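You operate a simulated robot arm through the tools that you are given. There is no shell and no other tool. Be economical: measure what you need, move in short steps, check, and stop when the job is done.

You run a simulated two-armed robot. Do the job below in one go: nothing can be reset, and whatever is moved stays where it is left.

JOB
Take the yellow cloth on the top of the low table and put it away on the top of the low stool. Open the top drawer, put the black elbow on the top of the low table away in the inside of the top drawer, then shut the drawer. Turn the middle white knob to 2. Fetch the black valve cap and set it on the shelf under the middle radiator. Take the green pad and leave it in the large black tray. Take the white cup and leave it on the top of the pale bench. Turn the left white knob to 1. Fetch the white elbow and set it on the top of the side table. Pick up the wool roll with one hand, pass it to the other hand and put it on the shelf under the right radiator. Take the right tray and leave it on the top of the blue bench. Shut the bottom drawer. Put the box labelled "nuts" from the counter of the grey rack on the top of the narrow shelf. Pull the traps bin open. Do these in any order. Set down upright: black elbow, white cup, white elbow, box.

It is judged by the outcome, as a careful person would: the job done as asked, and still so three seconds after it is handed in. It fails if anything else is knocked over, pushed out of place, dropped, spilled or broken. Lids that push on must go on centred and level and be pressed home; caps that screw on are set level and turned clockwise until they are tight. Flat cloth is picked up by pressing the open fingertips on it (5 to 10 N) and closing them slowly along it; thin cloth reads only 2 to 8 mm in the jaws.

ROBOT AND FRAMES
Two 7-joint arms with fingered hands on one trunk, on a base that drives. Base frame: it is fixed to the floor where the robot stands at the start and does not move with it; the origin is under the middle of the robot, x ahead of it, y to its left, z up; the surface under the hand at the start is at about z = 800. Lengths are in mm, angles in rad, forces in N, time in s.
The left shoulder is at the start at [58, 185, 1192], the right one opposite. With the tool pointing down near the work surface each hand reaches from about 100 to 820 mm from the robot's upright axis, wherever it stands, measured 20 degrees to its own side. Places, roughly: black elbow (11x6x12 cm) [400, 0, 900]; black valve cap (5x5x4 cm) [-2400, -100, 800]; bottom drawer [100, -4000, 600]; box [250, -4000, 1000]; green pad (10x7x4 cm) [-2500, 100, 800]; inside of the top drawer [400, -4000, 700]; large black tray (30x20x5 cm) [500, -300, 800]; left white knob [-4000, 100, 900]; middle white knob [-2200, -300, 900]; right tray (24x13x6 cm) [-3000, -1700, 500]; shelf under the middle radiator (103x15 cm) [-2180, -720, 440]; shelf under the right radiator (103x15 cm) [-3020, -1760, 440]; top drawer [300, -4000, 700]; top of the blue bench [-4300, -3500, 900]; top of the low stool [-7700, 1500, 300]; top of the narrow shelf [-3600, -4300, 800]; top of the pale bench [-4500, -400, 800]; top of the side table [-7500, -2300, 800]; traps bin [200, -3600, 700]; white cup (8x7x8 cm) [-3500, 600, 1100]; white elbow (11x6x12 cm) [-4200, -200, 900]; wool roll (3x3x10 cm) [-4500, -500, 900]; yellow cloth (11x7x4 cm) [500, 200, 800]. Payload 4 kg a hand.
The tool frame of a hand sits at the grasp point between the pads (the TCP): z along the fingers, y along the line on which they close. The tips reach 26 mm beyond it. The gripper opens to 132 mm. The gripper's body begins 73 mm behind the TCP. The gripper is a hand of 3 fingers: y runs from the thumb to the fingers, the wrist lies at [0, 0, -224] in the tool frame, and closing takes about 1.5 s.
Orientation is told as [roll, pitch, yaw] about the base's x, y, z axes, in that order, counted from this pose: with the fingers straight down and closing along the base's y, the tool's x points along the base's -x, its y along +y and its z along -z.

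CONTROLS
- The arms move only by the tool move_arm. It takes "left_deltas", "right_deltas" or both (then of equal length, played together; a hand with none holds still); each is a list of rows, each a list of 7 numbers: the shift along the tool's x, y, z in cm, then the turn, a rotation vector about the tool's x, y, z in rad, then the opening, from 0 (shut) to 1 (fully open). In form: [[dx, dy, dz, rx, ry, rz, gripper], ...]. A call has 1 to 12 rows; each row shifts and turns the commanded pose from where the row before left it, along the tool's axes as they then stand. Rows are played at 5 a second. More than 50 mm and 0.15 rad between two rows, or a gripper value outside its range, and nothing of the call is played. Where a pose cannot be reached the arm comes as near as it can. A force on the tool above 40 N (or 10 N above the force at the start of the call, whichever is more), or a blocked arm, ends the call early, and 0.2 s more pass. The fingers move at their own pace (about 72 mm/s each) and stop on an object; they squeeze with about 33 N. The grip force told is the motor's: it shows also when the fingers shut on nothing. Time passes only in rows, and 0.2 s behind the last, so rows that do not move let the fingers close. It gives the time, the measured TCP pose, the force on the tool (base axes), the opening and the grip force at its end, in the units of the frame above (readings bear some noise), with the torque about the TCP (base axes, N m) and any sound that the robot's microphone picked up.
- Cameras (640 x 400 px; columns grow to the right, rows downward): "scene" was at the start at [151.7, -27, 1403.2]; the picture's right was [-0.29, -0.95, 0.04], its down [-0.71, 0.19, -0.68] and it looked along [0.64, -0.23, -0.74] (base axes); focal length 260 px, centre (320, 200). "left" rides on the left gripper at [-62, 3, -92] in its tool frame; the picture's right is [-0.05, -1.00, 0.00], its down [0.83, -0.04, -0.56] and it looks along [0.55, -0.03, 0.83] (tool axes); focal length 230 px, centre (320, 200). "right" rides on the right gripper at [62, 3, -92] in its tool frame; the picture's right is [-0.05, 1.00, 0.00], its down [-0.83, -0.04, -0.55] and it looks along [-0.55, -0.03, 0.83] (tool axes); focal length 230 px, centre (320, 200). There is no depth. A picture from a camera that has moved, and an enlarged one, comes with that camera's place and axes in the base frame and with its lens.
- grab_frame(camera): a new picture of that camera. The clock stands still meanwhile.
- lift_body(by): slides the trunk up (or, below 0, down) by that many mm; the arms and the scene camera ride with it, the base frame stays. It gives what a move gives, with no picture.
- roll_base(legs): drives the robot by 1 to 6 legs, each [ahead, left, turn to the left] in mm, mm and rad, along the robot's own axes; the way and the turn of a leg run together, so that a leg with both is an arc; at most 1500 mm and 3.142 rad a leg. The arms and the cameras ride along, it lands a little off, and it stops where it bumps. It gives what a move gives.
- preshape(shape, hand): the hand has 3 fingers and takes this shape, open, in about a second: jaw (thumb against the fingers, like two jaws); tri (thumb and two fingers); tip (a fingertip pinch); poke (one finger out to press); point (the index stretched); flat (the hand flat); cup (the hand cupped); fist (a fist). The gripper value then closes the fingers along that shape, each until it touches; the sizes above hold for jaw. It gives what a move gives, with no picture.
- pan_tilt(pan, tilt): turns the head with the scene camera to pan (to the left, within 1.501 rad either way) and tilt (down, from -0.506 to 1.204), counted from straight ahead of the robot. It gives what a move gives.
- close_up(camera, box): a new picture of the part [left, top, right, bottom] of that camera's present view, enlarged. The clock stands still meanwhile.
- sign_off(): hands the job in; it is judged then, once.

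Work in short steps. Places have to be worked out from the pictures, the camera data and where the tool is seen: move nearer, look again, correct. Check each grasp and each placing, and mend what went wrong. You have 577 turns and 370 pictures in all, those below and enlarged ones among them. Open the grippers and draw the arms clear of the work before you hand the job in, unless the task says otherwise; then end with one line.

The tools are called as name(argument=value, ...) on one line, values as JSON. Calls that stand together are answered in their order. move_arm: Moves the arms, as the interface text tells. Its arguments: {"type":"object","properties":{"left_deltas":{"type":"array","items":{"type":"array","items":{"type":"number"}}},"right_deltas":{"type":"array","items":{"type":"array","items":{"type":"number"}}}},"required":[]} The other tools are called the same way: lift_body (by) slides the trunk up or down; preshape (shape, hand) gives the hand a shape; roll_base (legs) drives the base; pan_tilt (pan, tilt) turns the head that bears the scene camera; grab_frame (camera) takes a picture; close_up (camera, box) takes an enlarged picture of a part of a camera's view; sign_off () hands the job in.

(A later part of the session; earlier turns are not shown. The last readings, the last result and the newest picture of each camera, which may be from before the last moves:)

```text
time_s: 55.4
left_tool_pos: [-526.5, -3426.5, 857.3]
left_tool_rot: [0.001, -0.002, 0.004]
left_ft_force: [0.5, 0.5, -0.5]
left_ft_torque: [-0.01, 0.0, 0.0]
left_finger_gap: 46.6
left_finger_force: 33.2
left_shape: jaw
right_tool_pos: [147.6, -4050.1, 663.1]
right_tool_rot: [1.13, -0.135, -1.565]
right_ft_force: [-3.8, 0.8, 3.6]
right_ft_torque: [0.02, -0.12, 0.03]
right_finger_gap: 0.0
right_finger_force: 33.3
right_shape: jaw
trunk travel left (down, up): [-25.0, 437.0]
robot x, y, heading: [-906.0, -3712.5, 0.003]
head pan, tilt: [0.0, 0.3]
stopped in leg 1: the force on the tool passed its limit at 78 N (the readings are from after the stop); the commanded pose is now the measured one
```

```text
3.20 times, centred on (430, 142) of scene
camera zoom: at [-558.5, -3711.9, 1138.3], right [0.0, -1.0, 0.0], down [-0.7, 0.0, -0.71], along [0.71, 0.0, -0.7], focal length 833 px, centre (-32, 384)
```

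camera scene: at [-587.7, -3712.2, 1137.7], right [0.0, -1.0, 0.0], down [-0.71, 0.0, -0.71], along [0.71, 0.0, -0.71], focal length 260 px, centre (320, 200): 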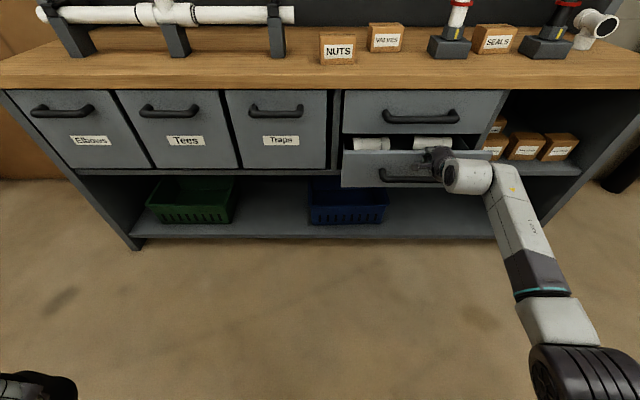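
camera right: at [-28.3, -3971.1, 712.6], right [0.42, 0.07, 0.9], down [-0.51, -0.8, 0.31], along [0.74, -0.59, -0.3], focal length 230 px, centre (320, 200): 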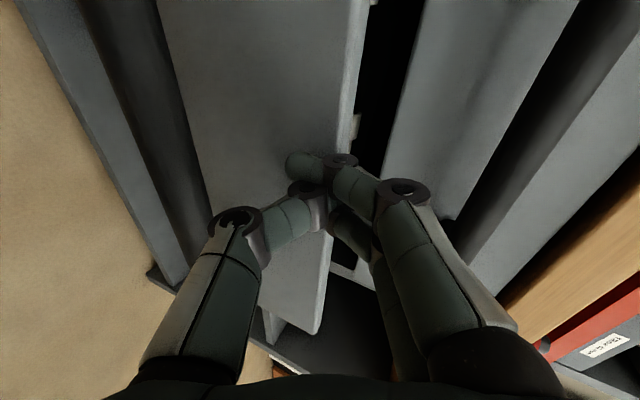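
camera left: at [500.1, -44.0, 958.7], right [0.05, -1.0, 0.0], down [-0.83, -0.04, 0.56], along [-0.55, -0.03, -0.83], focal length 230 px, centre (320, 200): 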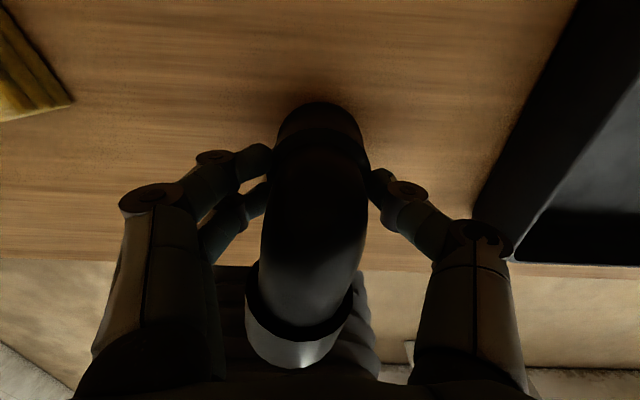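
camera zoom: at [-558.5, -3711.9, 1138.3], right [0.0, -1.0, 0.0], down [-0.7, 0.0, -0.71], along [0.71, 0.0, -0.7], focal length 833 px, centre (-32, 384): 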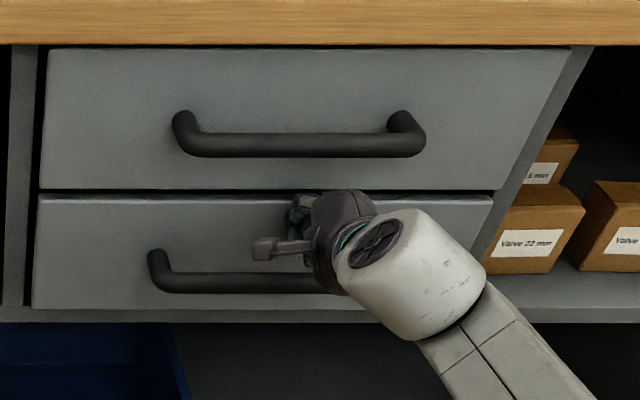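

The bottom drawer is shut. Now I back the hand off, rise to the top handle's height (~763) and open to about 50 mm.

move_arm(right_deltas=[[0, -1.7, -3.6, 0, 0, 0, 0], [0, -1.7, -3.6, 0, 0, 0, 0.4], [-0.7, 4.4, -2.1, 0, 0, 0, 0.4], [-0.7, 4.4, -2.1, 0, 0, 0, 0.4], [0, 0, 0, 0, 0, 0, 0.4]])

grab_frame(camera="right")

close_up(camera="scene", box=[330, 80, 530, 205])

```text
time_s: 56.3
left_tool_pos: [-526.6, -3428.9, 858.2]
left_tool_rot: [-0.001, -0.002, 0.004]
left_ft_force: [-1.0, 0.7, -0.7]
left_ft_torque: [-0.04, -0.05, -0.01]
left_finger_gap: 46.2
left_finger_force: 33.3
left_shape: jaw
right_tool_pos: [137.0, -4056.7, 684.8]
right_tool_rot: [1.07, -0.138, -1.558]
right_ft_force: [-14.8, -2.8, -13.5]
right_ft_torque: [0.09, -0.13, -0.03]
right_finger_gap: 44.2
right_finger_force: 0.0
right_shape: jaw
right hand out of reach, approached as far as the arm can: row 1, 2
trunk travel left (down, up): [-25.0, 437.0]
robot x, y, heading: [-903.6, -3711.9, 0.003]
head pan, tilt: [0.0, 0.3]
stopped in row 4 (right hand): the force on the tool passed its limit at 59 N (the readings are from after the stop); the commanded pose is now the measured one
```

```text
343 pictures are left
camera right: at [57.1, -3991.0, 722.8], right [0.48, 0.08, 0.88], down [-0.5, -0.8, 0.34], along [0.72, -0.6, -0.34], focal length 230 px, centre (320, 200)
```

right: 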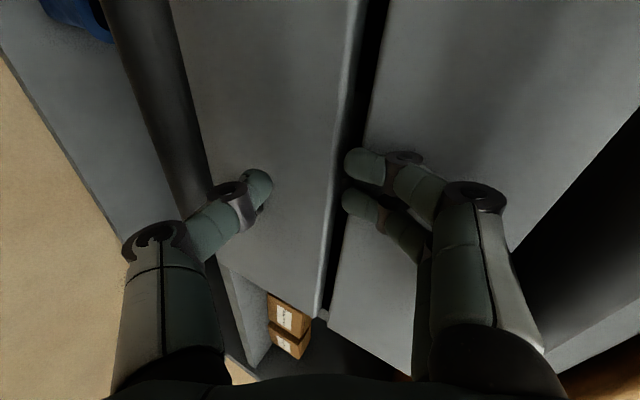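

```text
3.20 times, centred on (430, 142) of scene
camera zoom: at [-558.2, -3713.2, 1137.5], right [0.0, -1.0, 0.0], down [-0.71, 0.0, -0.71], along [0.71, 0.0, -0.71], focal length 833 px, centre (-32, 384)
```

zoom: 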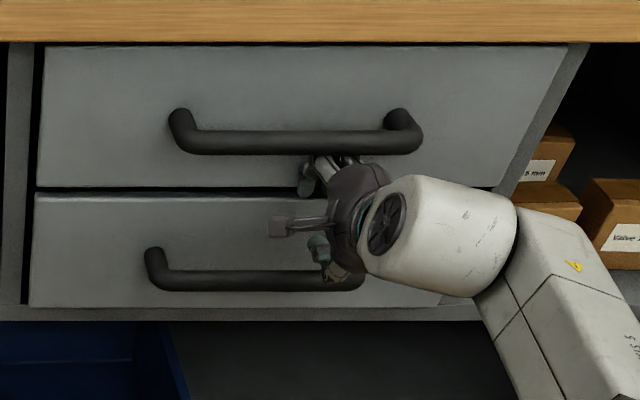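

The hand stayed at the face, with its fingers now pressing up at the top handle. I back the base off 120 mm to clear it.

roll_base(legs=[[-120, 0, 0]])

move_arm(right_deltas=[[-0.5, 3.5, -1.6, 0, 0, 0, 0.4], [-0.5, 3.5, -1.6, 0, 0, 0, 0.4]])

close_up(camera="scene", box=[330, 80, 530, 205])

```text
time_s: 57.5
left_tool_pos: [-647.5, -3427.9, 856.5]
left_tool_rot: [0.0, -0.001, 0.006]
left_ft_force: [-0.5, 0.0, -1.1]
left_ft_torque: [0.01, -0.06, -0.02]
left_finger_gap: 46.4
left_finger_force: 33.1
left_shape: jaw
right_tool_pos: [21.1, -4053.9, 694.1]
right_tool_rot: [1.086, -0.136, -1.559]
right_ft_force: [-0.4, 0.2, -0.2]
right_ft_torque: [-0.04, 0.02, 0.01]
right_finger_gap: 52.2
right_finger_force: 0.0
right_shape: jaw
trunk travel left (down, up): [-25.0, 437.0]
robot x, y, heading: [-1022.6, -3712.6, 0.0]
head pan, tilt: [0.0, 0.3]
```

```text
time_s: 58.1
left_tool_pos: [-647.6, -3427.2, 857.3]
left_tool_rot: [0.0, -0.003, 0.004]
left_ft_force: [-0.9, 0.2, -1.7]
left_ft_torque: [-0.03, -0.06, 0.01]
left_finger_gap: 46.8
left_finger_force: 33.0
left_shape: jaw
right_tool_pos: [26.3, -4052.7, 772.1]
right_tool_rot: [1.086, -0.138, -1.558]
right_ft_force: [-0.2, 0.6, 0.1]
right_ft_torque: [0.01, -0.01, -0.03]
right_finger_gap: 52.5
right_finger_force: 0.0
right_shape: jaw
trunk travel left (down, up): [-25.0, 437.0]
robot x, y, heading: [-1025.6, -3710.7, 0.004]
head pan, tilt: [0.0, 0.3]
```

```text
3.20 times, centred on (430, 142) of scene
camera zoom: at [-678.3, -3712.6, 1138.2], right [0.0, -1.0, 0.0], down [-0.7, 0.0, -0.71], along [0.71, 0.0, -0.7], focal length 833 px, centre (-32, 384)
```

zoom: 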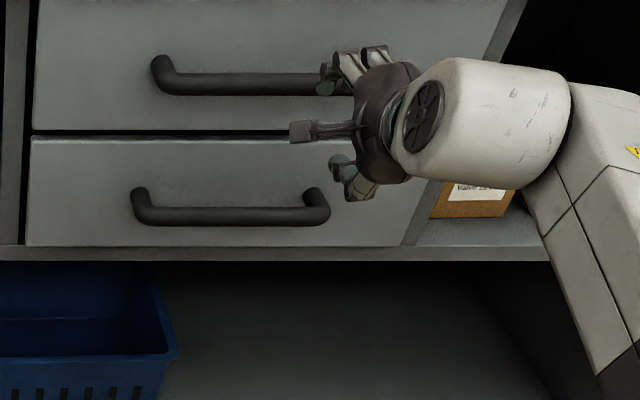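

The hand is at handle height. I drive 100 mm forward and 40 mm left so that the bar goes between thumb and fingers.

roll_base(legs=[[0, 40, 0], [95, 0, 0]])

grab_frame(camera="right")

close_up(camera="scene", box=[330, 80, 530, 205])

```text
time_s: 59.7
left_tool_pos: [-551.8, -3388.3, 855.9]
left_tool_rot: [-0.001, -0.002, 0.002]
left_ft_force: [0.2, 0.1, -0.9]
left_ft_torque: [0.02, 0.0, 0.02]
left_finger_gap: 46.4
left_finger_force: 33.2
left_shape: jaw
right_tool_pos: [120.0, -4013.5, 769.8]
right_tool_rot: [1.084, -0.136, -1.557]
right_ft_force: [0.8, -0.8, -0.4]
right_ft_torque: [0.0, -0.05, 0.01]
right_finger_gap: 52.3
right_finger_force: 0.1
right_shape: jaw
trunk travel left (down, up): [-25.0, 437.0]
robot x, y, heading: [-927.4, -3670.7, 0.003]
head pan, tilt: [0.0, 0.3]
```

```text
340 pictures are left
camera right: at [39.4, -3948.0, 806.1], right [0.47, 0.07, 0.88], down [-0.5, -0.8, 0.33], along [0.73, -0.6, -0.33], focal length 230 px, centre (320, 200)
```

right: 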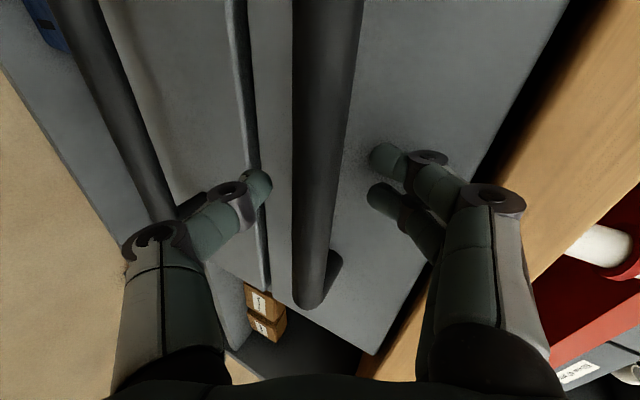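

```text
3.20 times, centred on (430, 142) of scene
camera zoom: at [-582.8, -3673.1, 1137.4], right [0.0, -1.0, 0.0], down [-0.71, 0.0, -0.71], along [0.71, 0.0, -0.71], focal length 833 px, centre (-32, 384)
```

zoom: 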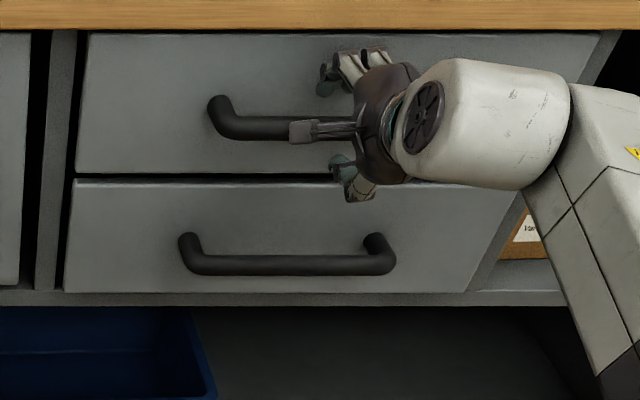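

The bar lies between thumb and fingers, so I close on it.

move_arm(right_deltas=[[0, 0, 0, 0, 0, 0, 0.2], [0, 0, 0, 0, 0, 0, 0], [0, 0, 0, 0, 0, 0, 0], [0, 0, 0, 0, 0, 0, 0], [0, 0, 0, 0, 0, 0, 0]])

grab_frame(camera="right")

```text
time_s: 60.9
left_tool_pos: [-551.0, -3388.7, 855.6]
left_tool_rot: [0.0, 0.002, 0.004]
left_ft_force: [-0.1, 0.6, -1.0]
left_ft_torque: [-0.01, -0.05, -0.02]
left_finger_gap: 46.2
left_finger_force: 33.2
left_shape: jaw
right_tool_pos: [119.8, -4014.5, 763.9]
right_tool_rot: [1.076, -0.136, -1.557]
right_ft_force: [-1.7, 0.2, -13.2]
right_ft_torque: [0.04, -0.04, -0.05]
right_finger_gap: 0.0
right_finger_force: 33.1
right_shape: jaw
trunk travel left (down, up): [-25.0, 437.0]
robot x, y, heading: [-929.5, -3671.2, 0.007]
head pan, tilt: [0.0, 0.3]
```

```text
338 pictures are left
camera right: at [39.6, -3948.2, 801.0], right [0.47, 0.07, 0.88], down [-0.5, -0.8, 0.34], along [0.73, -0.6, -0.34], focal length 230 px, centre (320, 200)
```

right: 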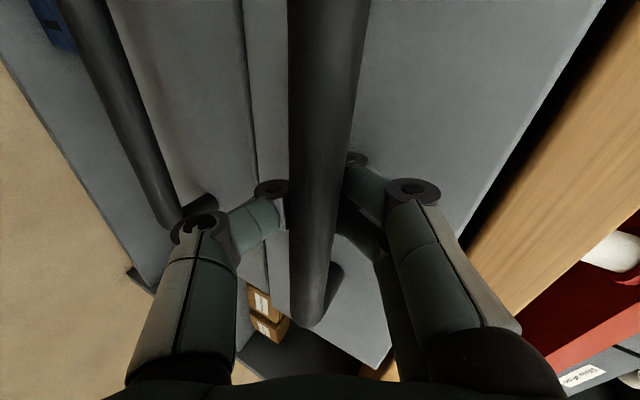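

The fingers are shut behind the bar, hooked, with 0 gap. I pull by driving the base back 230 mm.

roll_base(legs=[[-230, 0, 0]])

grab_frame(camera="scene")

```text
time_s: 62.6
left_tool_pos: [-777.6, -3388.3, 856.7]
left_tool_rot: [0.0, 0.002, 0.005]
left_ft_force: [0.2, 0.4, 0.0]
left_ft_torque: [0.01, 0.01, -0.05]
left_finger_gap: 46.2
left_finger_force: 33.0
left_shape: jaw
right_tool_pos: [-104.4, -4014.6, 765.1]
right_tool_rot: [1.079, -0.136, -1.558]
right_ft_force: [1.4, -3.1, -19.9]
right_ft_torque: [0.02, -0.08, -0.03]
right_finger_gap: 0.0
right_finger_force: 33.2
right_shape: jaw
trunk travel left (down, up): [-25.0, 437.0]
robot x, y, heading: [-1159.3, -3673.5, 0.004]
head pan, tilt: [0.0, 0.3]
```

```text
337 pictures are left
camera scene: at [-806.8, -3674.2, 1136.6], right [0.0, -1.0, 0.0], down [-0.71, 0.0, -0.71], along [0.71, 0.0, -0.71], focal length 260 px, centre (320, 200)
```

scene: 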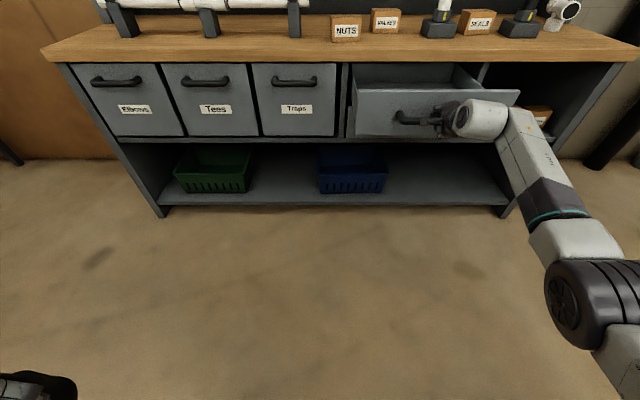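

The top drawer came open by ~225 mm. I open the fingers and back the hand off by driving back 120 mm.

move_arm(right_deltas=[[0, 0, 0, 0, 0, 0, 0.45], [0, 0, 0, 0, 0, 0, 0.45], [0, 0, 0, 0, 0, 0, 0.45], [0, 0, 0, 0, 0, 0, 0.45], [0, 0, 0, 0, 0, 0, 0.45]])

grab_frame(camera="right")

```text
time_s: 63.8
left_tool_pos: [-779.0, -3386.5, 858.1]
left_tool_rot: [0.0, 0.001, 0.006]
left_ft_force: [-0.1, -0.5, -1.7]
left_ft_torque: [0.01, -0.02, 0.01]
left_finger_gap: 46.4
left_finger_force: 33.0
left_shape: jaw
right_tool_pos: [-106.8, -4013.2, 768.5]
right_tool_rot: [1.082, -0.136, -1.557]
right_ft_force: [-1.1, -0.8, 0.0]
right_ft_torque: [-0.02, -0.04, 0.01]
right_finger_gap: 58.7
right_finger_force: 0.0
right_shape: jaw
trunk travel left (down, up): [-25.0, 437.0]
robot x, y, heading: [-1157.1, -3668.6, -0.002]
head pan, tilt: [0.0, 0.3]
```

```text
336 pictures are left
camera right: at [-187.0, -3947.1, 805.7], right [0.47, 0.08, 0.88], down [-0.5, -0.8, 0.33], along [0.73, -0.6, -0.34], focal length 230 px, centre (320, 200)
```

right: 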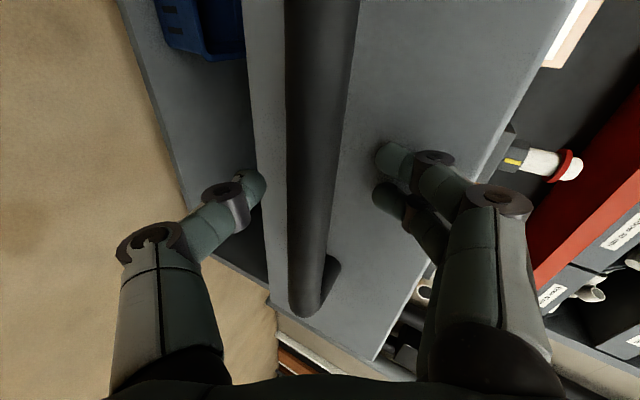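

I back off 120 mm and raise the trunk again.

roll_base(legs=[[-120, 0, 0]])

lift_body(by=200)

```text
time_s: 65.1
left_tool_pos: [-899.3, -3387.9, 857.8]
left_tool_rot: [0.0, -0.002, 0.008]
left_ft_force: [-0.2, 0.3, -0.4]
left_ft_torque: [0.0, -0.05, 0.0]
left_finger_gap: 46.4
left_finger_force: 33.2
left_shape: jaw
right_tool_pos: [-226.1, -4012.5, 770.6]
right_tool_rot: [1.084, -0.137, -1.555]
right_ft_force: [0.8, 0.0, 0.3]
right_ft_torque: [-0.01, 0.03, -0.02]
right_finger_gap: 58.7
right_finger_force: 0.0
right_shape: jaw
trunk travel left (down, up): [-25.0, 437.0]
robot x, y, heading: [-1275.5, -3675.6, 0.001]
head pan, tilt: [0.0, 0.3]
```

```text
time_s: 67.2
left_tool_pos: [-898.5, -3387.1, 1057.4]
left_tool_rot: [0.0, 0.001, 0.007]
left_ft_force: [0.0, 1.2, -1.0]
left_ft_torque: [-0.02, -0.05, -0.01]
left_finger_gap: 46.3
left_finger_force: 33.2
left_shape: jaw
right_tool_pos: [-296.1, -4011.9, 1260.7]
right_tool_rot: [1.361, -0.136, -1.594]
right_ft_force: [0.5, -0.6, 0.1]
right_ft_torque: [0.02, 0.0, 0.0]
right_finger_gap: 59.0
right_finger_force: 0.1
right_shape: jaw
trunk travel left (down, up): [-225.0, 237.0]
robot x, y, heading: [-1273.2, -3672.5, 0.001]
head pan, tilt: [0.0, 0.3]
```

I retract the right hand toward the body along its axis.

move_arm(right_deltas=[[0, -0.5, -4.8, 0, 0, 0, 0.4], [0, -0.5, -4.8, 0, 0, 0, 0.4], [0, -0.5, -4.8, 0, 0, 0, 0.4], [0, -0.5, -4.8, 0, 0, 0, 0.4], [0, -0.5, -4.8, 0, 0, 0, 0.4], [0, -0.5, -4.8, 0, 0, 0, 0.4], [0, -0.5, -4.8, 0, 0, 0, 0.4], [0, -0.5, -4.8, 0, 0, 0, 0.4]])

roll_base(legs=[[0, -400, 0], [550, 0, 0]])

pan_tilt(pan=0, tilt=0.7)

grab_frame(camera="scene")

```text
time_s: 69.0
left_tool_pos: [-900.7, -3387.9, 1057.8]
left_tool_rot: [0.001, -0.001, 0.009]
left_ft_force: [0.2, -0.8, -0.5]
left_ft_torque: [0.01, -0.03, -0.01]
left_finger_gap: 46.3
left_finger_force: 33.0
left_shape: jaw
right_tool_pos: [-681.7, -3996.9, 1299.8]
right_tool_rot: [1.361, -0.134, -1.592]
right_ft_force: [-0.5, 1.1, 0.4]
right_ft_torque: [-0.01, -0.01, -0.03]
right_finger_gap: 52.8
right_finger_force: 0.1
right_shape: jaw
trunk travel left (down, up): [-225.0, 237.0]
robot x, y, heading: [-1274.9, -3674.4, 0.003]
head pan, tilt: [0.0, 0.3]
```

```text
time_s: 74.3
left_tool_pos: [-343.9, -3771.8, 1057.3]
left_tool_rot: [-0.001, 0.0, 0.017]
left_ft_force: [0.2, -0.6, -1.2]
left_ft_torque: [0.0, -0.01, -0.02]
left_finger_gap: 46.2
left_finger_force: 33.3
left_shape: jaw
right_tool_pos: [-116.9, -4379.3, 1301.0]
right_tool_rot: [1.363, -0.134, -1.583]
right_ft_force: [-0.6, 0.2, -0.7]
right_ft_torque: [0.03, 0.0, 0.0]
right_finger_gap: 52.6
right_finger_force: 0.2
right_shape: jaw
trunk travel left (down, up): [-225.0, 237.0]
robot x, y, heading: [-718.3, -4060.1, 0.014]
head pan, tilt: [0.0, 0.3]
```

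```text
time_s: 75.2
left_tool_pos: [-344.6, -3771.4, 1058.2]
left_tool_rot: [-0.001, -0.001, 0.017]
left_ft_force: [0.1, 0.2, -1.2]
left_ft_torque: [0.01, -0.02, 0.0]
left_finger_gap: 46.5
left_finger_force: 33.0
left_shape: jaw
right_tool_pos: [-118.2, -4379.6, 1300.1]
right_tool_rot: [1.361, -0.134, -1.58]
right_ft_force: [0.8, -0.6, 0.0]
right_ft_torque: [-0.01, -0.01, -0.02]
right_finger_gap: 52.9
right_finger_force: 0.1
right_shape: jaw
trunk travel left (down, up): [-225.0, 237.0]
robot x, y, heading: [-715.8, -4062.2, 0.018]
head pan, tilt: [0.0, 0.7]
```

```text
335 pictures are left
camera scene: at [-563.7, -4059.8, 1402.0], right [0.01, -1.0, 0.0], down [-0.75, -0.01, -0.66], along [0.66, 0.01, -0.75], focal length 260 px, centre (320, 200)
```

scene: 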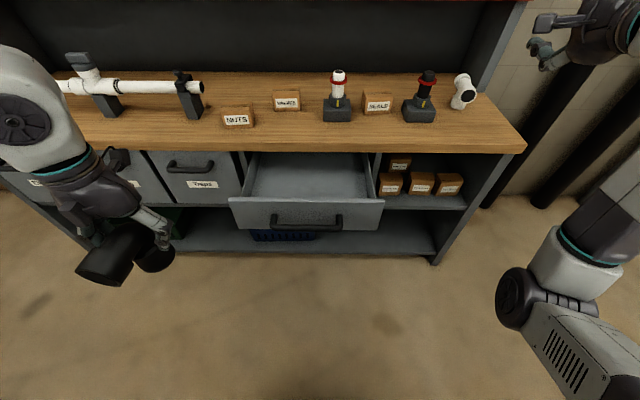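

The drawer is open ~225 mm but there's little room between its front and the counter edge for the wrist camera. I turn the left hand by 90° of yaw so that the elbow goes in lengthwise along y.

move_arm(left_deltas=[[0, 0, 0, 0, 0, -0.143, 0], [0, 0, 0, 0, 0, -0.143, 0], [0, 0, 0, 0, 0, -0.143, 0], [0, 0, 0, 0, 0, -0.143, 0], [0, 0, 0, 0, 0, -0.143, 0], [0, 0, 0, 0, 0, -0.143, 0], [0, 0, 0, 0, 0, -0.143, 0], [0, 0, 0, 0, 0, -0.143, 0], [0, 0, 0, 0, 0, -0.143, 0], [0, 0, 0, 0, 0, -0.143, 0], [0, 0, 0, 0, 0, -0.143, 0]])

```text
time_s: 77.6
left_tool_pos: [-344.3, -3771.8, 1057.6]
left_tool_rot: [0.001, 0.001, 1.595]
left_ft_force: [-0.5, 0.7, -1.3]
left_ft_torque: [0.02, -0.01, -0.01]
left_finger_gap: 46.4
left_finger_force: 33.2
left_shape: jaw
right_tool_pos: [-116.4, -4378.0, 1299.8]
right_tool_rot: [1.364, -0.134, -1.583]
right_ft_force: [0.7, 0.7, 0.3]
right_ft_torque: [0.03, -0.03, 0.0]
right_finger_gap: 52.7
right_finger_force: 0.0
right_shape: jaw
trunk travel left (down, up): [-225.0, 237.0]
robot x, y, heading: [-720.4, -4059.9, 0.013]
head pan, tilt: [0.0, 0.7]
```

Yaw worked freely. I move the elbow above the open drawer, to TCP ≈ [28,-4010], still high.

move_arm(left_deltas=[[2.64, -4.13, 0, 0, 0, 0, 0], [2.64, -4.13, 0, 0, 0, 0, 0], [2.64, -4.13, 0, 0, 0, 0, 0], [2.64, -4.13, 0, 0, 0, 0, 0], [2.64, -4.13, 0, 0, 0, 0, 0], [2.64, -4.13, 0, 0, 0, 0, 0], [2.64, -4.13, 0, 0, 0, 0, 0], [2.64, -4.13, 0, 0, 0, 0, 0], [2.64, -4.13, 0, 0, 0, 0, 0]])

grab_frame(camera="left")

grab_frame(camera="scene")

```text
time_s: 79.6
left_tool_pos: [16.1, -4004.7, 1053.5]
left_tool_rot: [-0.003, -0.003, 1.587]
left_ft_force: [0.4, -0.3, -1.3]
left_ft_torque: [0.02, 0.01, 0.01]
left_finger_gap: 46.0
left_finger_force: 33.6
left_shape: jaw
left hand out of reach, approached as far as the arm can: row 9
right_tool_pos: [-118.7, -4383.6, 1299.3]
right_tool_rot: [1.361, -0.132, -1.584]
right_ft_force: [-0.2, -0.9, -0.3]
right_ft_torque: [0.01, -0.03, 0.06]
right_finger_gap: 52.8
right_finger_force: 0.0
right_shape: jaw
trunk travel left (down, up): [-225.0, 237.0]
robot x, y, heading: [-715.6, -4057.0, 0.013]
head pan, tilt: [0.0, 0.7]
```

```text
334 pictures are left
camera left: at [11.7, -3942.7, 1146.6], right [1.0, 0.07, 0.0], down [0.06, -0.83, 0.55], along [0.04, -0.55, -0.83], focal length 230 px, centre (320, 200)
```

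left: 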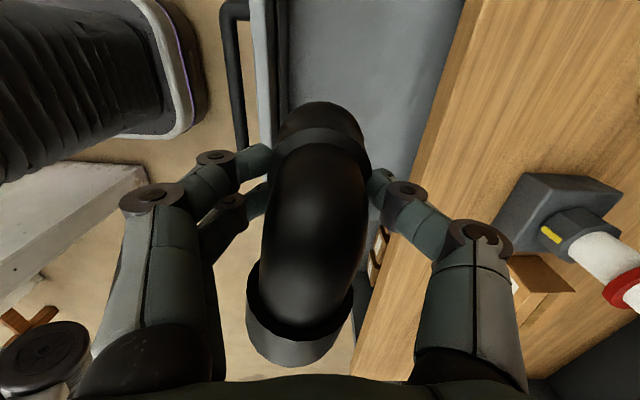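

```text
333 pictures are left
camera scene: at [-563.8, -4062.8, 1401.9], right [0.01, -1.0, 0.0], down [-0.75, -0.01, -0.66], along [0.66, 0.01, -0.75], focal length 260 px, centre (320, 200)
```

scene: 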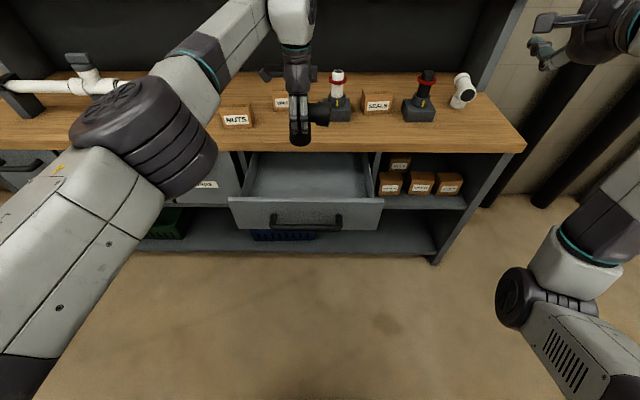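

Per the left camera, the drawer interior spans x≈-31…150, so TCP x≈50 suits. I drive 80 mm forward and ease the arm back 4.5 cm, then lower to just above the drawer rim.

roll_base(legs=[[80, 0, -0.013]])

move_arm(left_deltas=[[0, 4.0, 0, 0, 0, 0, 0], [0, 0, 4, 0, 0, 0, 0], [0, 0, 4, 0, 0, 0, 0], [0, 0, 4, 0, 0, 0, 0]])

grab_frame(camera="left")

grab_frame(camera="scene")

```text
time_s: 80.6
left_tool_pos: [95.9, -4008.9, 1054.8]
left_tool_rot: [0.0, 0.001, 1.578]
left_ft_force: [1.2, 1.0, -1.1]
left_ft_torque: [0.02, 0.0, 0.0]
left_finger_gap: 46.1
left_finger_force: 33.0
left_shape: jaw
right_tool_pos: [-42.9, -4387.1, 1299.9]
right_tool_rot: [1.362, -0.134, -1.596]
right_ft_force: [1.0, 0.6, -1.2]
right_ft_torque: [0.0, 0.01, -0.01]
right_finger_gap: 52.8
right_finger_force: 0.1
right_shape: jaw
trunk travel left (down, up): [-225.0, 237.0]
robot x, y, heading: [-641.0, -4056.3, 0.004]
head pan, tilt: [0.0, 0.7]
```

```text
time_s: 81.6
left_tool_pos: [56.4, -4007.1, 932.4]
left_tool_rot: [0.0, 0.001, 1.578]
left_ft_force: [0.1, -0.3, -0.9]
left_ft_torque: [0.03, 0.0, -0.02]
left_finger_gap: 45.8
left_finger_force: 33.3
left_shape: jaw
right_tool_pos: [-43.3, -4385.7, 1299.2]
right_tool_rot: [1.361, -0.134, -1.595]
right_ft_force: [0.2, -0.1, 0.2]
right_ft_torque: [0.02, -0.02, -0.04]
right_finger_gap: 52.9
right_finger_force: 0.1
right_shape: jaw
trunk travel left (down, up): [-225.0, 237.0]
robot x, y, heading: [-640.9, -4061.0, 0.007]
head pan, tilt: [0.0, 0.7]
```

```text
332 pictures are left
camera left: at [52.4, -3946.6, 1024.3], right [1.0, 0.06, 0.0], down [0.05, -0.83, 0.56], along [0.03, -0.55, -0.83], focal length 230 px, centre (320, 200)
```

left: 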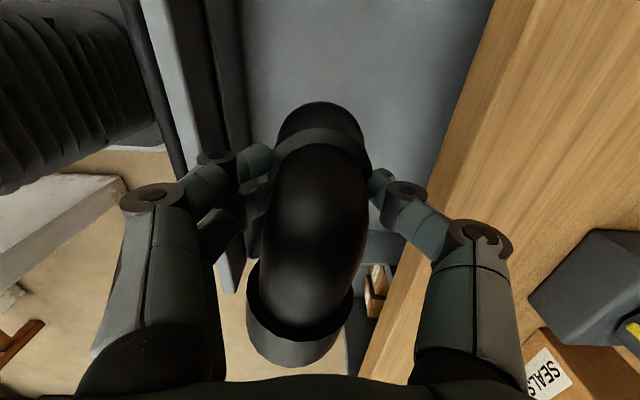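

```text
331 pictures are left
camera scene: at [-484.6, -4061.1, 1401.9], right [0.0, -1.0, 0.0], down [-0.75, 0.0, -0.66], along [0.66, 0.0, -0.75], focal length 260 px, centre (320, 200)
```

scene: 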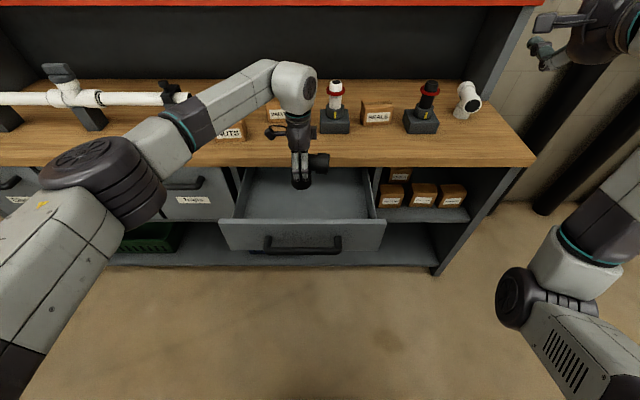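

Clearance is about 2 cm each side after a 1 cm shift toward me. I lower to TCP z≈800.

move_arm(left_deltas=[[0, 1.0, 3, 0, 0, 0, 0], [0, 0, 4, 0, 0, 0, 0], [0, 0, 4, 0, 0, 0, 0], [0, 0, 2, 0, 0, 0, 0]])

grab_frame(camera="left")

close_up(camera="scene", box=[200, 110, 420, 260])

```text
time_s: 82.6
left_tool_pos: [45.5, -4010.1, 802.3]
left_tool_rot: [0.0, 0.001, 1.575]
left_ft_force: [-0.3, 0.2, -0.7]
left_ft_torque: [0.0, -0.03, 0.03]
left_finger_gap: 45.9
left_finger_force: 32.8
left_shape: jaw
right_tool_pos: [-42.7, -4386.0, 1298.7]
right_tool_rot: [1.363, -0.134, -1.594]
right_ft_force: [0.0, -0.6, -0.4]
right_ft_torque: [0.0, 0.0, -0.01]
right_finger_gap: 52.9
right_finger_force: 0.1
right_shape: jaw
trunk travel left (down, up): [-225.0, 237.0]
robot x, y, heading: [-638.1, -4057.3, -0.0]
head pan, tilt: [0.0, 0.7]
```

```text
330 pictures are left
camera left: at [42.3, -3948.9, 893.5], right [1.0, 0.06, 0.0], down [0.05, -0.83, 0.56], along [0.03, -0.55, -0.83], focal length 230 px, centre (320, 200)
```

left: 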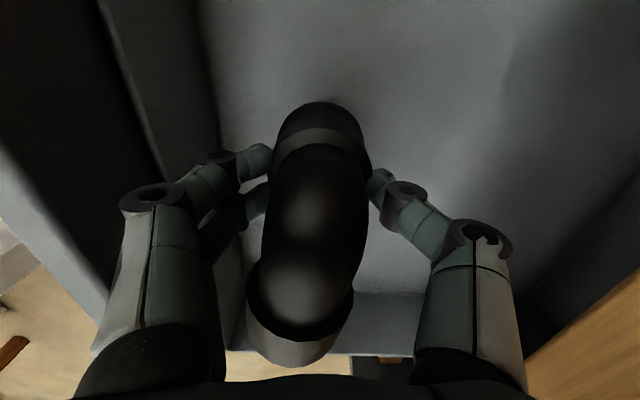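

```text
2.67 times, centred on (310, 185) of scene
camera zoom: at [-484.3, -4061.2, 1401.8], right [0.0, -1.0, 0.0], down [-0.75, 0.0, -0.66], along [0.66, 0.0, -0.75], focal length 694 px, centre (347, 240)
```

zoom: 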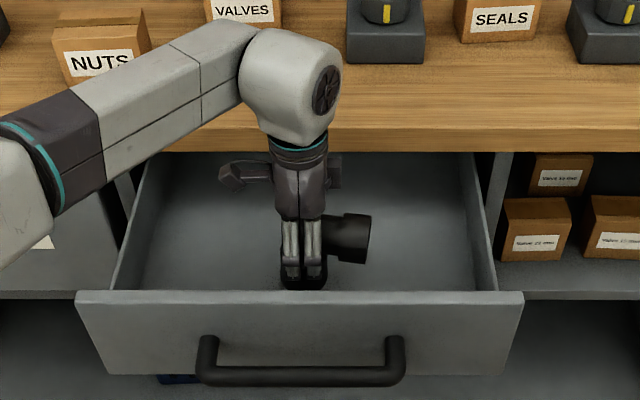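

It is inside the drawer. I lower in 5 mm rows, feeling for the floor.

move_arm(left_deltas=[[0, 0, 0.6, 0, 0, 0, 0], [0, 0, 0.6, 0, 0, 0, 0], [0, 0, 0.6, 0, 0, 0, 0], [0, 0, 0.4, 0, 0, 0, 0]])

close_up(camera="scene", box=[200, 110, 420, 260])

```text
time_s: 83.6
left_tool_pos: [46.5, -4010.3, 780.5]
left_tool_rot: [-0.001, -0.001, 1.575]
left_ft_force: [0.5, -0.2, -1.6]
left_ft_torque: [-0.01, 0.01, 0.02]
left_finger_gap: 45.8
left_finger_force: 32.7
left_shape: jaw
right_tool_pos: [-42.0, -4385.6, 1301.0]
right_tool_rot: [1.36, -0.134, -1.596]
right_ft_force: [0.9, 0.2, 0.8]
right_ft_torque: [0.02, -0.01, 0.0]
right_finger_gap: 52.6
right_finger_force: 0.1
right_shape: jaw
trunk travel left (down, up): [-225.0, 237.0]
robot x, y, heading: [-637.6, -4062.9, 0.002]
head pan, tilt: [0.0, 0.7]
```

```text
2.67 times, centred on (310, 185) of scene
camera zoom: at [-484.3, -4061.1, 1401.8], right [0.0, -1.0, 0.0], down [-0.75, 0.0, -0.66], along [0.66, 0.0, -0.75], focal length 694 px, centre (347, 240)
```

zoom: 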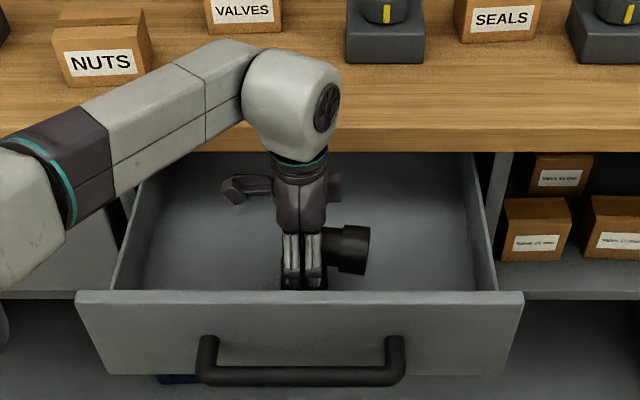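

Still free, so I keep lowering slowly.

move_arm(left_deltas=[[0, 0, 0.5, 0, 0, 0, 0], [0, 0, 0.5, 0, 0, 0, 0], [0, 0, 0.5, 0, 0, 0, 0], [0, 0, 0.5, 0, 0, 0, 0], [0, 0, 0.5, 0, 0, 0, 0], [0, 0, 0.5, 0, 0, 0, 0]])

```text
time_s: 84.9
left_tool_pos: [50.6, -4010.5, 767.4]
left_tool_rot: [-0.012, 0.007, 1.58]
left_ft_force: [-1.1, 3.6, 27.8]
left_ft_torque: [0.04, 0.28, -0.06]
left_finger_gap: 47.5
left_finger_force: 32.9
left_shape: jaw
right_tool_pos: [-45.0, -4385.6, 1301.1]
right_tool_rot: [1.364, -0.135, -1.596]
right_ft_force: [0.4, -0.6, -0.2]
right_ft_torque: [0.0, 0.0, 0.04]
right_finger_gap: 52.8
right_finger_force: 0.1
right_shape: jaw
trunk travel left (down, up): [-225.0, 237.0]
robot x, y, heading: [-643.5, -4063.5, 0.001]
head pan, tilt: [0.0, 0.7]
stopped in row 6 (left hand): the force on the tool passed its limit at 43 N (the readings are from after the stop); the commanded pose is now the measured one
```

On the floor at TCP z≈768. I ease up 3 mm, open to ~80 mm, and look.

move_arm(left_deltas=[[0, 0, -0.3, 0, 0, 0, 0], [0, 0, 0, 0, 0, 0, 0.6], [0, 0, 0, 0, 0, 0, 0.6], [0, 0, 0, 0, 0, 0, 0.6], [0, 0, 0, 0, 0, 0, 0.6]])

grab_frame(camera="left")

```text
time_s: 86.1
left_tool_pos: [49.1, -4010.7, 763.2]
left_tool_rot: [-0.005, 0.004, 1.579]
left_ft_force: [-0.6, -0.2, 0.3]
left_ft_torque: [-0.04, 0.0, 0.02]
left_finger_gap: 78.5
left_finger_force: 0.1
left_shape: jaw
right_tool_pos: [-41.2, -4385.6, 1298.3]
right_tool_rot: [1.362, -0.135, -1.596]
right_ft_force: [-0.1, -0.1, -0.1]
right_ft_torque: [0.01, -0.01, 0.02]
right_finger_gap: 52.5
right_finger_force: 0.0
right_shape: jaw
trunk travel left (down, up): [-225.0, 237.0]
robot x, y, heading: [-637.2, -4061.1, 0.004]
head pan, tilt: [0.0, 0.7]
```

```text
327 pictures are left
camera left: at [44.6, -3948.1, 854.4], right [1.0, 0.06, 0.0], down [0.05, -0.83, 0.56], along [0.04, -0.56, -0.83], focal length 230 px, centre (320, 200)
```

left: 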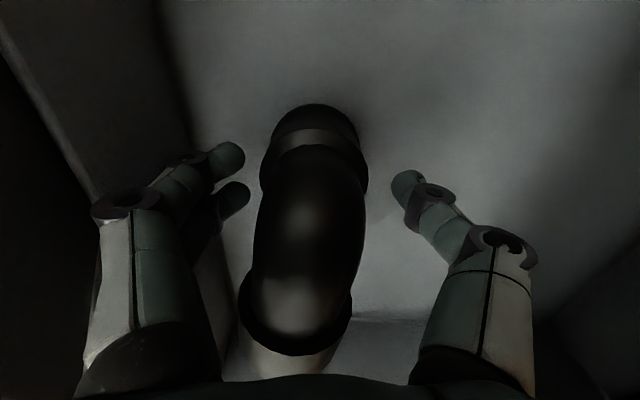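

The elbow stands free between the fingers. I rise straight up.

move_arm(left_deltas=[[0, 0, -3, 0, 0, 0, 0.6], [0, 0, -4, 0, 0, 0, 0.6], [0, 0, -4, 0, 0, 0, 0.6], [0, 0, -4.5, 0, 0, 0, 0.6], [0, 0, -4.5, 0, 0, 0, 0.6], [0, 0, -4.5, 0, 0, 0, 0.6], [0, 4.5, 0, 0, 0, 0, 0.6], [0, 4.5, 0, 0, 0, 0, 0.6], [0, 4.5, 0, 0, 0, 0, 0.6], [0, 4.5, 0, 0, 0, 0, 0.6]])

close_up(camera="scene", box=[140, 80, 460, 280])

```text
time_s: 88.3
left_tool_pos: [-133.6, -4012.7, 1007.6]
left_tool_rot: [-0.007, 0.003, 1.579]
left_ft_force: [-1.2, -0.1, -0.7]
left_ft_torque: [0.01, -0.03, 0.03]
left_finger_gap: 79.0
left_finger_force: 0.0
left_shape: jaw
right_tool_pos: [-44.1, -4385.3, 1301.5]
right_tool_rot: [1.36, -0.134, -1.595]
right_ft_force: [0.2, -0.4, -0.5]
right_ft_torque: [-0.02, -0.02, 0.01]
right_finger_gap: 52.9
right_finger_force: 0.2
right_shape: jaw
trunk travel left (down, up): [-225.0, 237.0]
robot x, y, heading: [-640.7, -4057.1, 0.0]
head pan, tilt: [0.0, 0.7]
```

```text
2.00 times, centred on (300, 180) of scene
camera zoom: at [-485.4, -4060.6, 1402.0], right [0.0, -1.0, 0.0], down [-0.75, 0.0, -0.66], along [0.66, 0.0, -0.75], focal length 521 px, centre (360, 240)
```

zoom: 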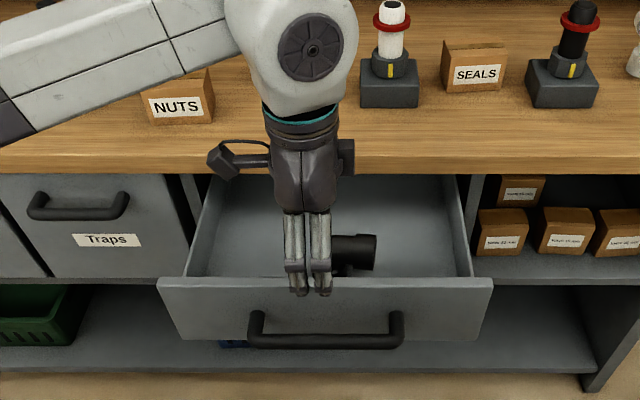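

The elbow stands in the drawer. For shutting it and pulling the Traps bin I pitch the left hand forward (closing plane upright) after backing the base 250 mm.

roll_base(legs=[[-250, 0, 0]])

move_arm(left_deltas=[[0, 0, 2, 0.14, 0, 0, 0], [0, 0, 2, 0.14, 0, 0, 0], [0, 0, 2, 0.14, 0, 0, 0], [0, 0, 2, 0.14, 0, 0, 0], [0, 0, 2, 0.14, 0, 0, 0], [0, 0, 2, 0.14, 0, 0, 0], [0, 0, 2, 0.14, 0, 0, 0], [0, 0, 2, 0.14, 0, 0, 0]])

```text
time_s: 90.1
left_tool_pos: [-385.0, -4013.1, 1005.6]
left_tool_rot: [-0.006, 0.003, 1.58]
left_ft_force: [0.5, -0.5, -0.4]
left_ft_torque: [-0.02, -0.03, -0.01]
left_finger_gap: 79.1
left_finger_force: 0.1
left_shape: jaw
right_tool_pos: [-294.6, -4386.5, 1299.4]
right_tool_rot: [1.361, -0.134, -1.594]
right_ft_force: [0.1, 0.0, -1.0]
right_ft_torque: [-0.02, -0.02, -0.01]
right_finger_gap: 52.8
right_finger_force: 0.1
right_shape: jaw
trunk travel left (down, up): [-225.0, 237.0]
robot x, y, heading: [-893.8, -4062.6, 0.008]
head pan, tilt: [0.0, 0.7]
```

```text
time_s: 91.9
left_tool_pos: [-312.1, -4015.2, 876.7]
left_tool_rot: [-1.127, 0.003, 1.579]
left_ft_force: [0.3, -0.2, -0.5]
left_ft_torque: [0.0, -0.03, 0.05]
left_finger_gap: 0.0
left_finger_force: 32.7
left_shape: jaw
right_tool_pos: [-294.5, -4389.4, 1299.0]
right_tool_rot: [1.361, -0.131, -1.593]
right_ft_force: [-0.5, -0.5, -0.7]
right_ft_torque: [0.0, -0.01, 0.07]
right_finger_gap: 52.5
right_finger_force: 0.1
right_shape: jaw
trunk travel left (down, up): [-225.0, 237.0]
robot x, y, heading: [-893.7, -4061.0, 0.001]
head pan, tilt: [0.0, 0.7]
```

The left hand took this pose easily. I bring the shut fingertips in front of the drawer face just above the handle (z≈795).

move_arm(left_deltas=[[0, -0.35, 4.8, 0, 0, 0, 0], [0, -0.35, 4.8, 0, 0, 0, 0], [0, -0.35, 4.8, 0, 0, 0, 0], [0, -0.35, 4.8, 0, 0, 0, 0]])

close_up(camera="scene", box=[140, 80, 460, 280])

grab_frame(camera="left")

```text
time_s: 92.9
left_tool_pos: [-132.4, -4012.6, 801.4]
left_tool_rot: [-1.125, 0.003, 1.578]
left_ft_force: [-0.7, -0.4, -0.5]
left_ft_torque: [0.01, 0.01, -0.02]
left_finger_gap: 0.1
left_finger_force: 32.8
left_shape: jaw
right_tool_pos: [-293.0, -4385.5, 1299.8]
right_tool_rot: [1.359, -0.135, -1.595]
right_ft_force: [0.2, -0.5, -1.2]
right_ft_torque: [0.03, -0.01, 0.03]
right_finger_gap: 52.8
right_finger_force: 0.0
right_shape: jaw
trunk travel left (down, up): [-225.0, 237.0]
robot x, y, heading: [-891.1, -4059.9, 0.005]
head pan, tilt: [0.0, 0.7]
```

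```text
2.00 times, centred on (300, 180) of scene
camera zoom: at [-735.5, -4062.4, 1401.6], right [0.0, -1.0, 0.0], down [-0.75, 0.0, -0.66], along [0.66, 0.0, -0.75], focal length 521 px, centre (360, 240)
```

zoom: 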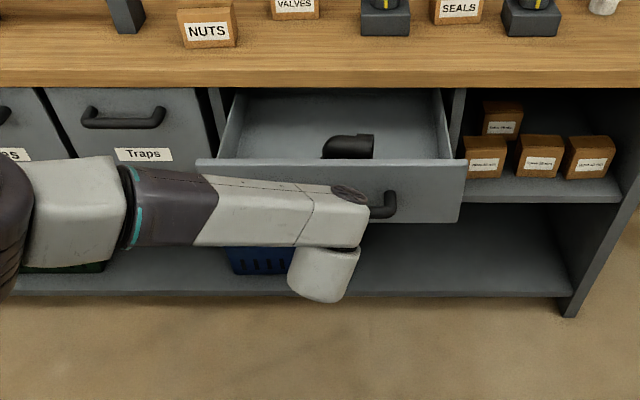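

```text
324 pictures are left
camera left: at [-216.7, -3950.3, 839.5], right [0.43, 0.06, 0.9], down [-0.47, -0.83, 0.28], along [0.77, -0.55, -0.33], focal length 230 px, centre (320, 200)
```

left: 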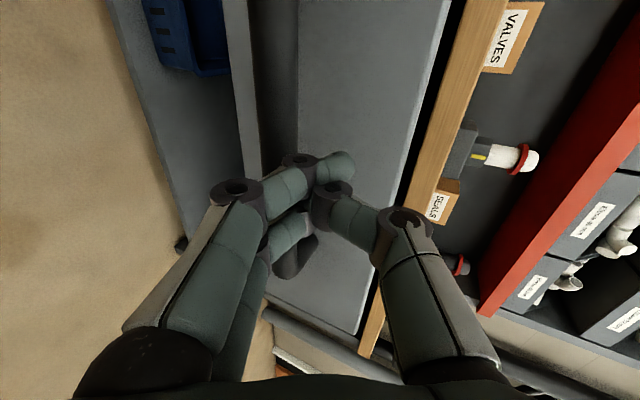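

The tips stand before the face, above the bar. I push by driving the base forward 180 mm.

roll_base(legs=[[180, 0, 0]])

close_up(camera="scene", box=[140, 80, 460, 280])

grab_frame(camera="left")

```text
time_s: 94.4
left_tool_pos: [50.6, -4014.0, 805.5]
left_tool_rot: [-1.126, 0.002, 1.576]
left_ft_force: [0.6, -0.5, 0.3]
left_ft_torque: [0.02, -0.02, 0.0]
left_finger_gap: 0.0
left_finger_force: 33.2
left_shape: jaw
right_tool_pos: [-112.1, -4388.3, 1299.8]
right_tool_rot: [1.36, -0.134, -1.596]
right_ft_force: [0.6, -0.2, 0.1]
right_ft_torque: [0.02, 0.03, 0.01]
right_finger_gap: 52.5
right_finger_force: 0.1
right_shape: jaw
trunk travel left (down, up): [-225.0, 237.0]
robot x, y, heading: [-708.0, -4064.5, -0.001]
head pan, tilt: [0.0, 0.7]
```

```text
2.00 times, centred on (300, 180) of scene
camera zoom: at [-553.0, -4061.7, 1401.9], right [0.0, -1.0, 0.0], down [-0.75, 0.0, -0.66], along [0.66, 0.0, -0.75], focal length 521 px, centre (360, 240)
```

zoom: 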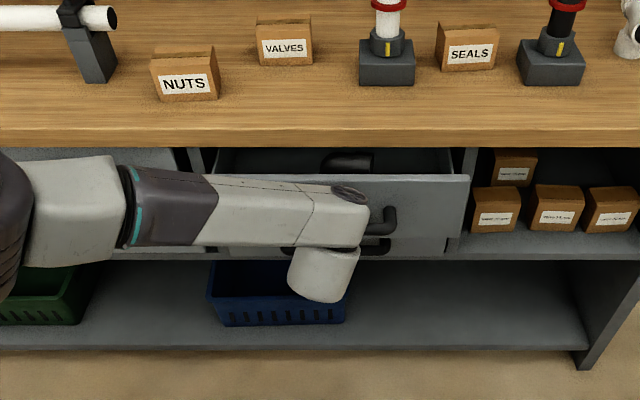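

```text
322 pictures are left
camera left: at [-33.7, -3951.6, 840.6], right [0.43, 0.06, 0.9], down [-0.48, -0.83, 0.28], along [0.77, -0.55, -0.33], focal length 230 px, centre (320, 200)
```

left: 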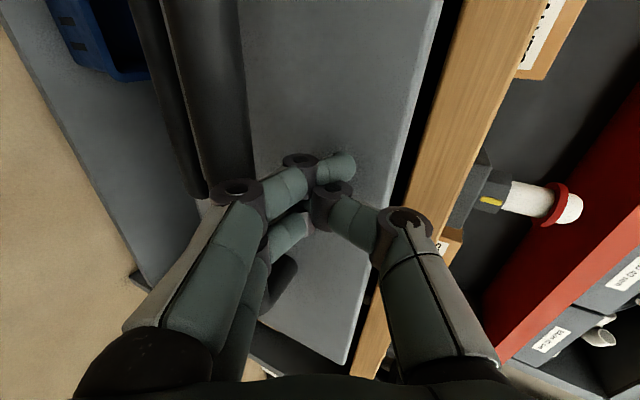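

It slides in well; ~8 cm to go. I finish with arm rows until it meets its stop.

move_arm(left_deltas=[[0, -1.1, 2.2, 0, 0, 0, 0], [0, -1.1, 2.2, 0, 0, 0, 0], [0, -0.8, 1.7, 0, 0, 0, 0], [0, -0.5, 1, 0, 0, 0, 0], [0, -0.5, 1, 0, 0, 0, 0], [0, -0.5, 1, 0, 0, 0, 0], [0, -0.5, 1, 0, 0, 0, 0]])

close_up(camera="scene", box=[140, 80, 460, 280])

```text
time_s: 95.8
left_tool_pos: [143.5, -4013.0, 800.5]
left_tool_rot: [-1.115, 0.007, 1.579]
left_ft_force: [-25.6, 5.0, 5.1]
left_ft_torque: [-0.03, -0.28, 0.07]
left_finger_gap: 0.0
left_finger_force: 33.3
left_shape: jaw
right_tool_pos: [-115.4, -4384.6, 1301.0]
right_tool_rot: [1.365, -0.134, -1.593]
right_ft_force: [-1.2, 0.2, -0.1]
right_ft_torque: [0.02, -0.01, 0.0]
right_finger_gap: 53.0
right_finger_force: 0.1
right_shape: jaw
trunk travel left (down, up): [-225.0, 237.0]
robot x, y, heading: [-708.5, -4057.4, 0.0]
head pan, tilt: [0.0, 0.7]
stopped in row 7 (left hand): the force on the tool passed its limit at 46 N (the readings are from after the stop); the commanded pose is now the measured one
```

```text
2.00 times, centred on (300, 180) of scene
camera zoom: at [-556.6, -4061.2, 1402.3], right [0.0, -1.0, 0.0], down [-0.75, 0.0, -0.67], along [0.67, 0.0, -0.75], focal length 521 px, centre (360, 240)
```

zoom: 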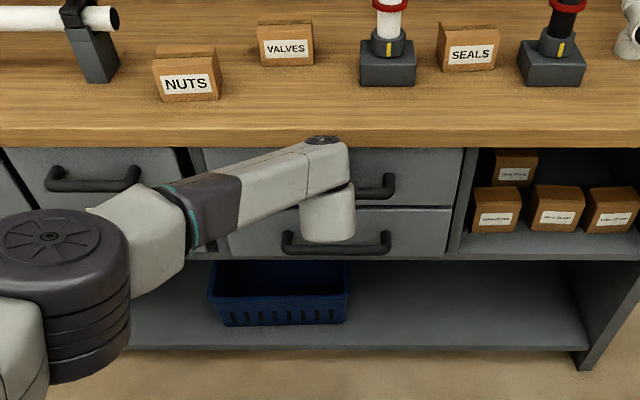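

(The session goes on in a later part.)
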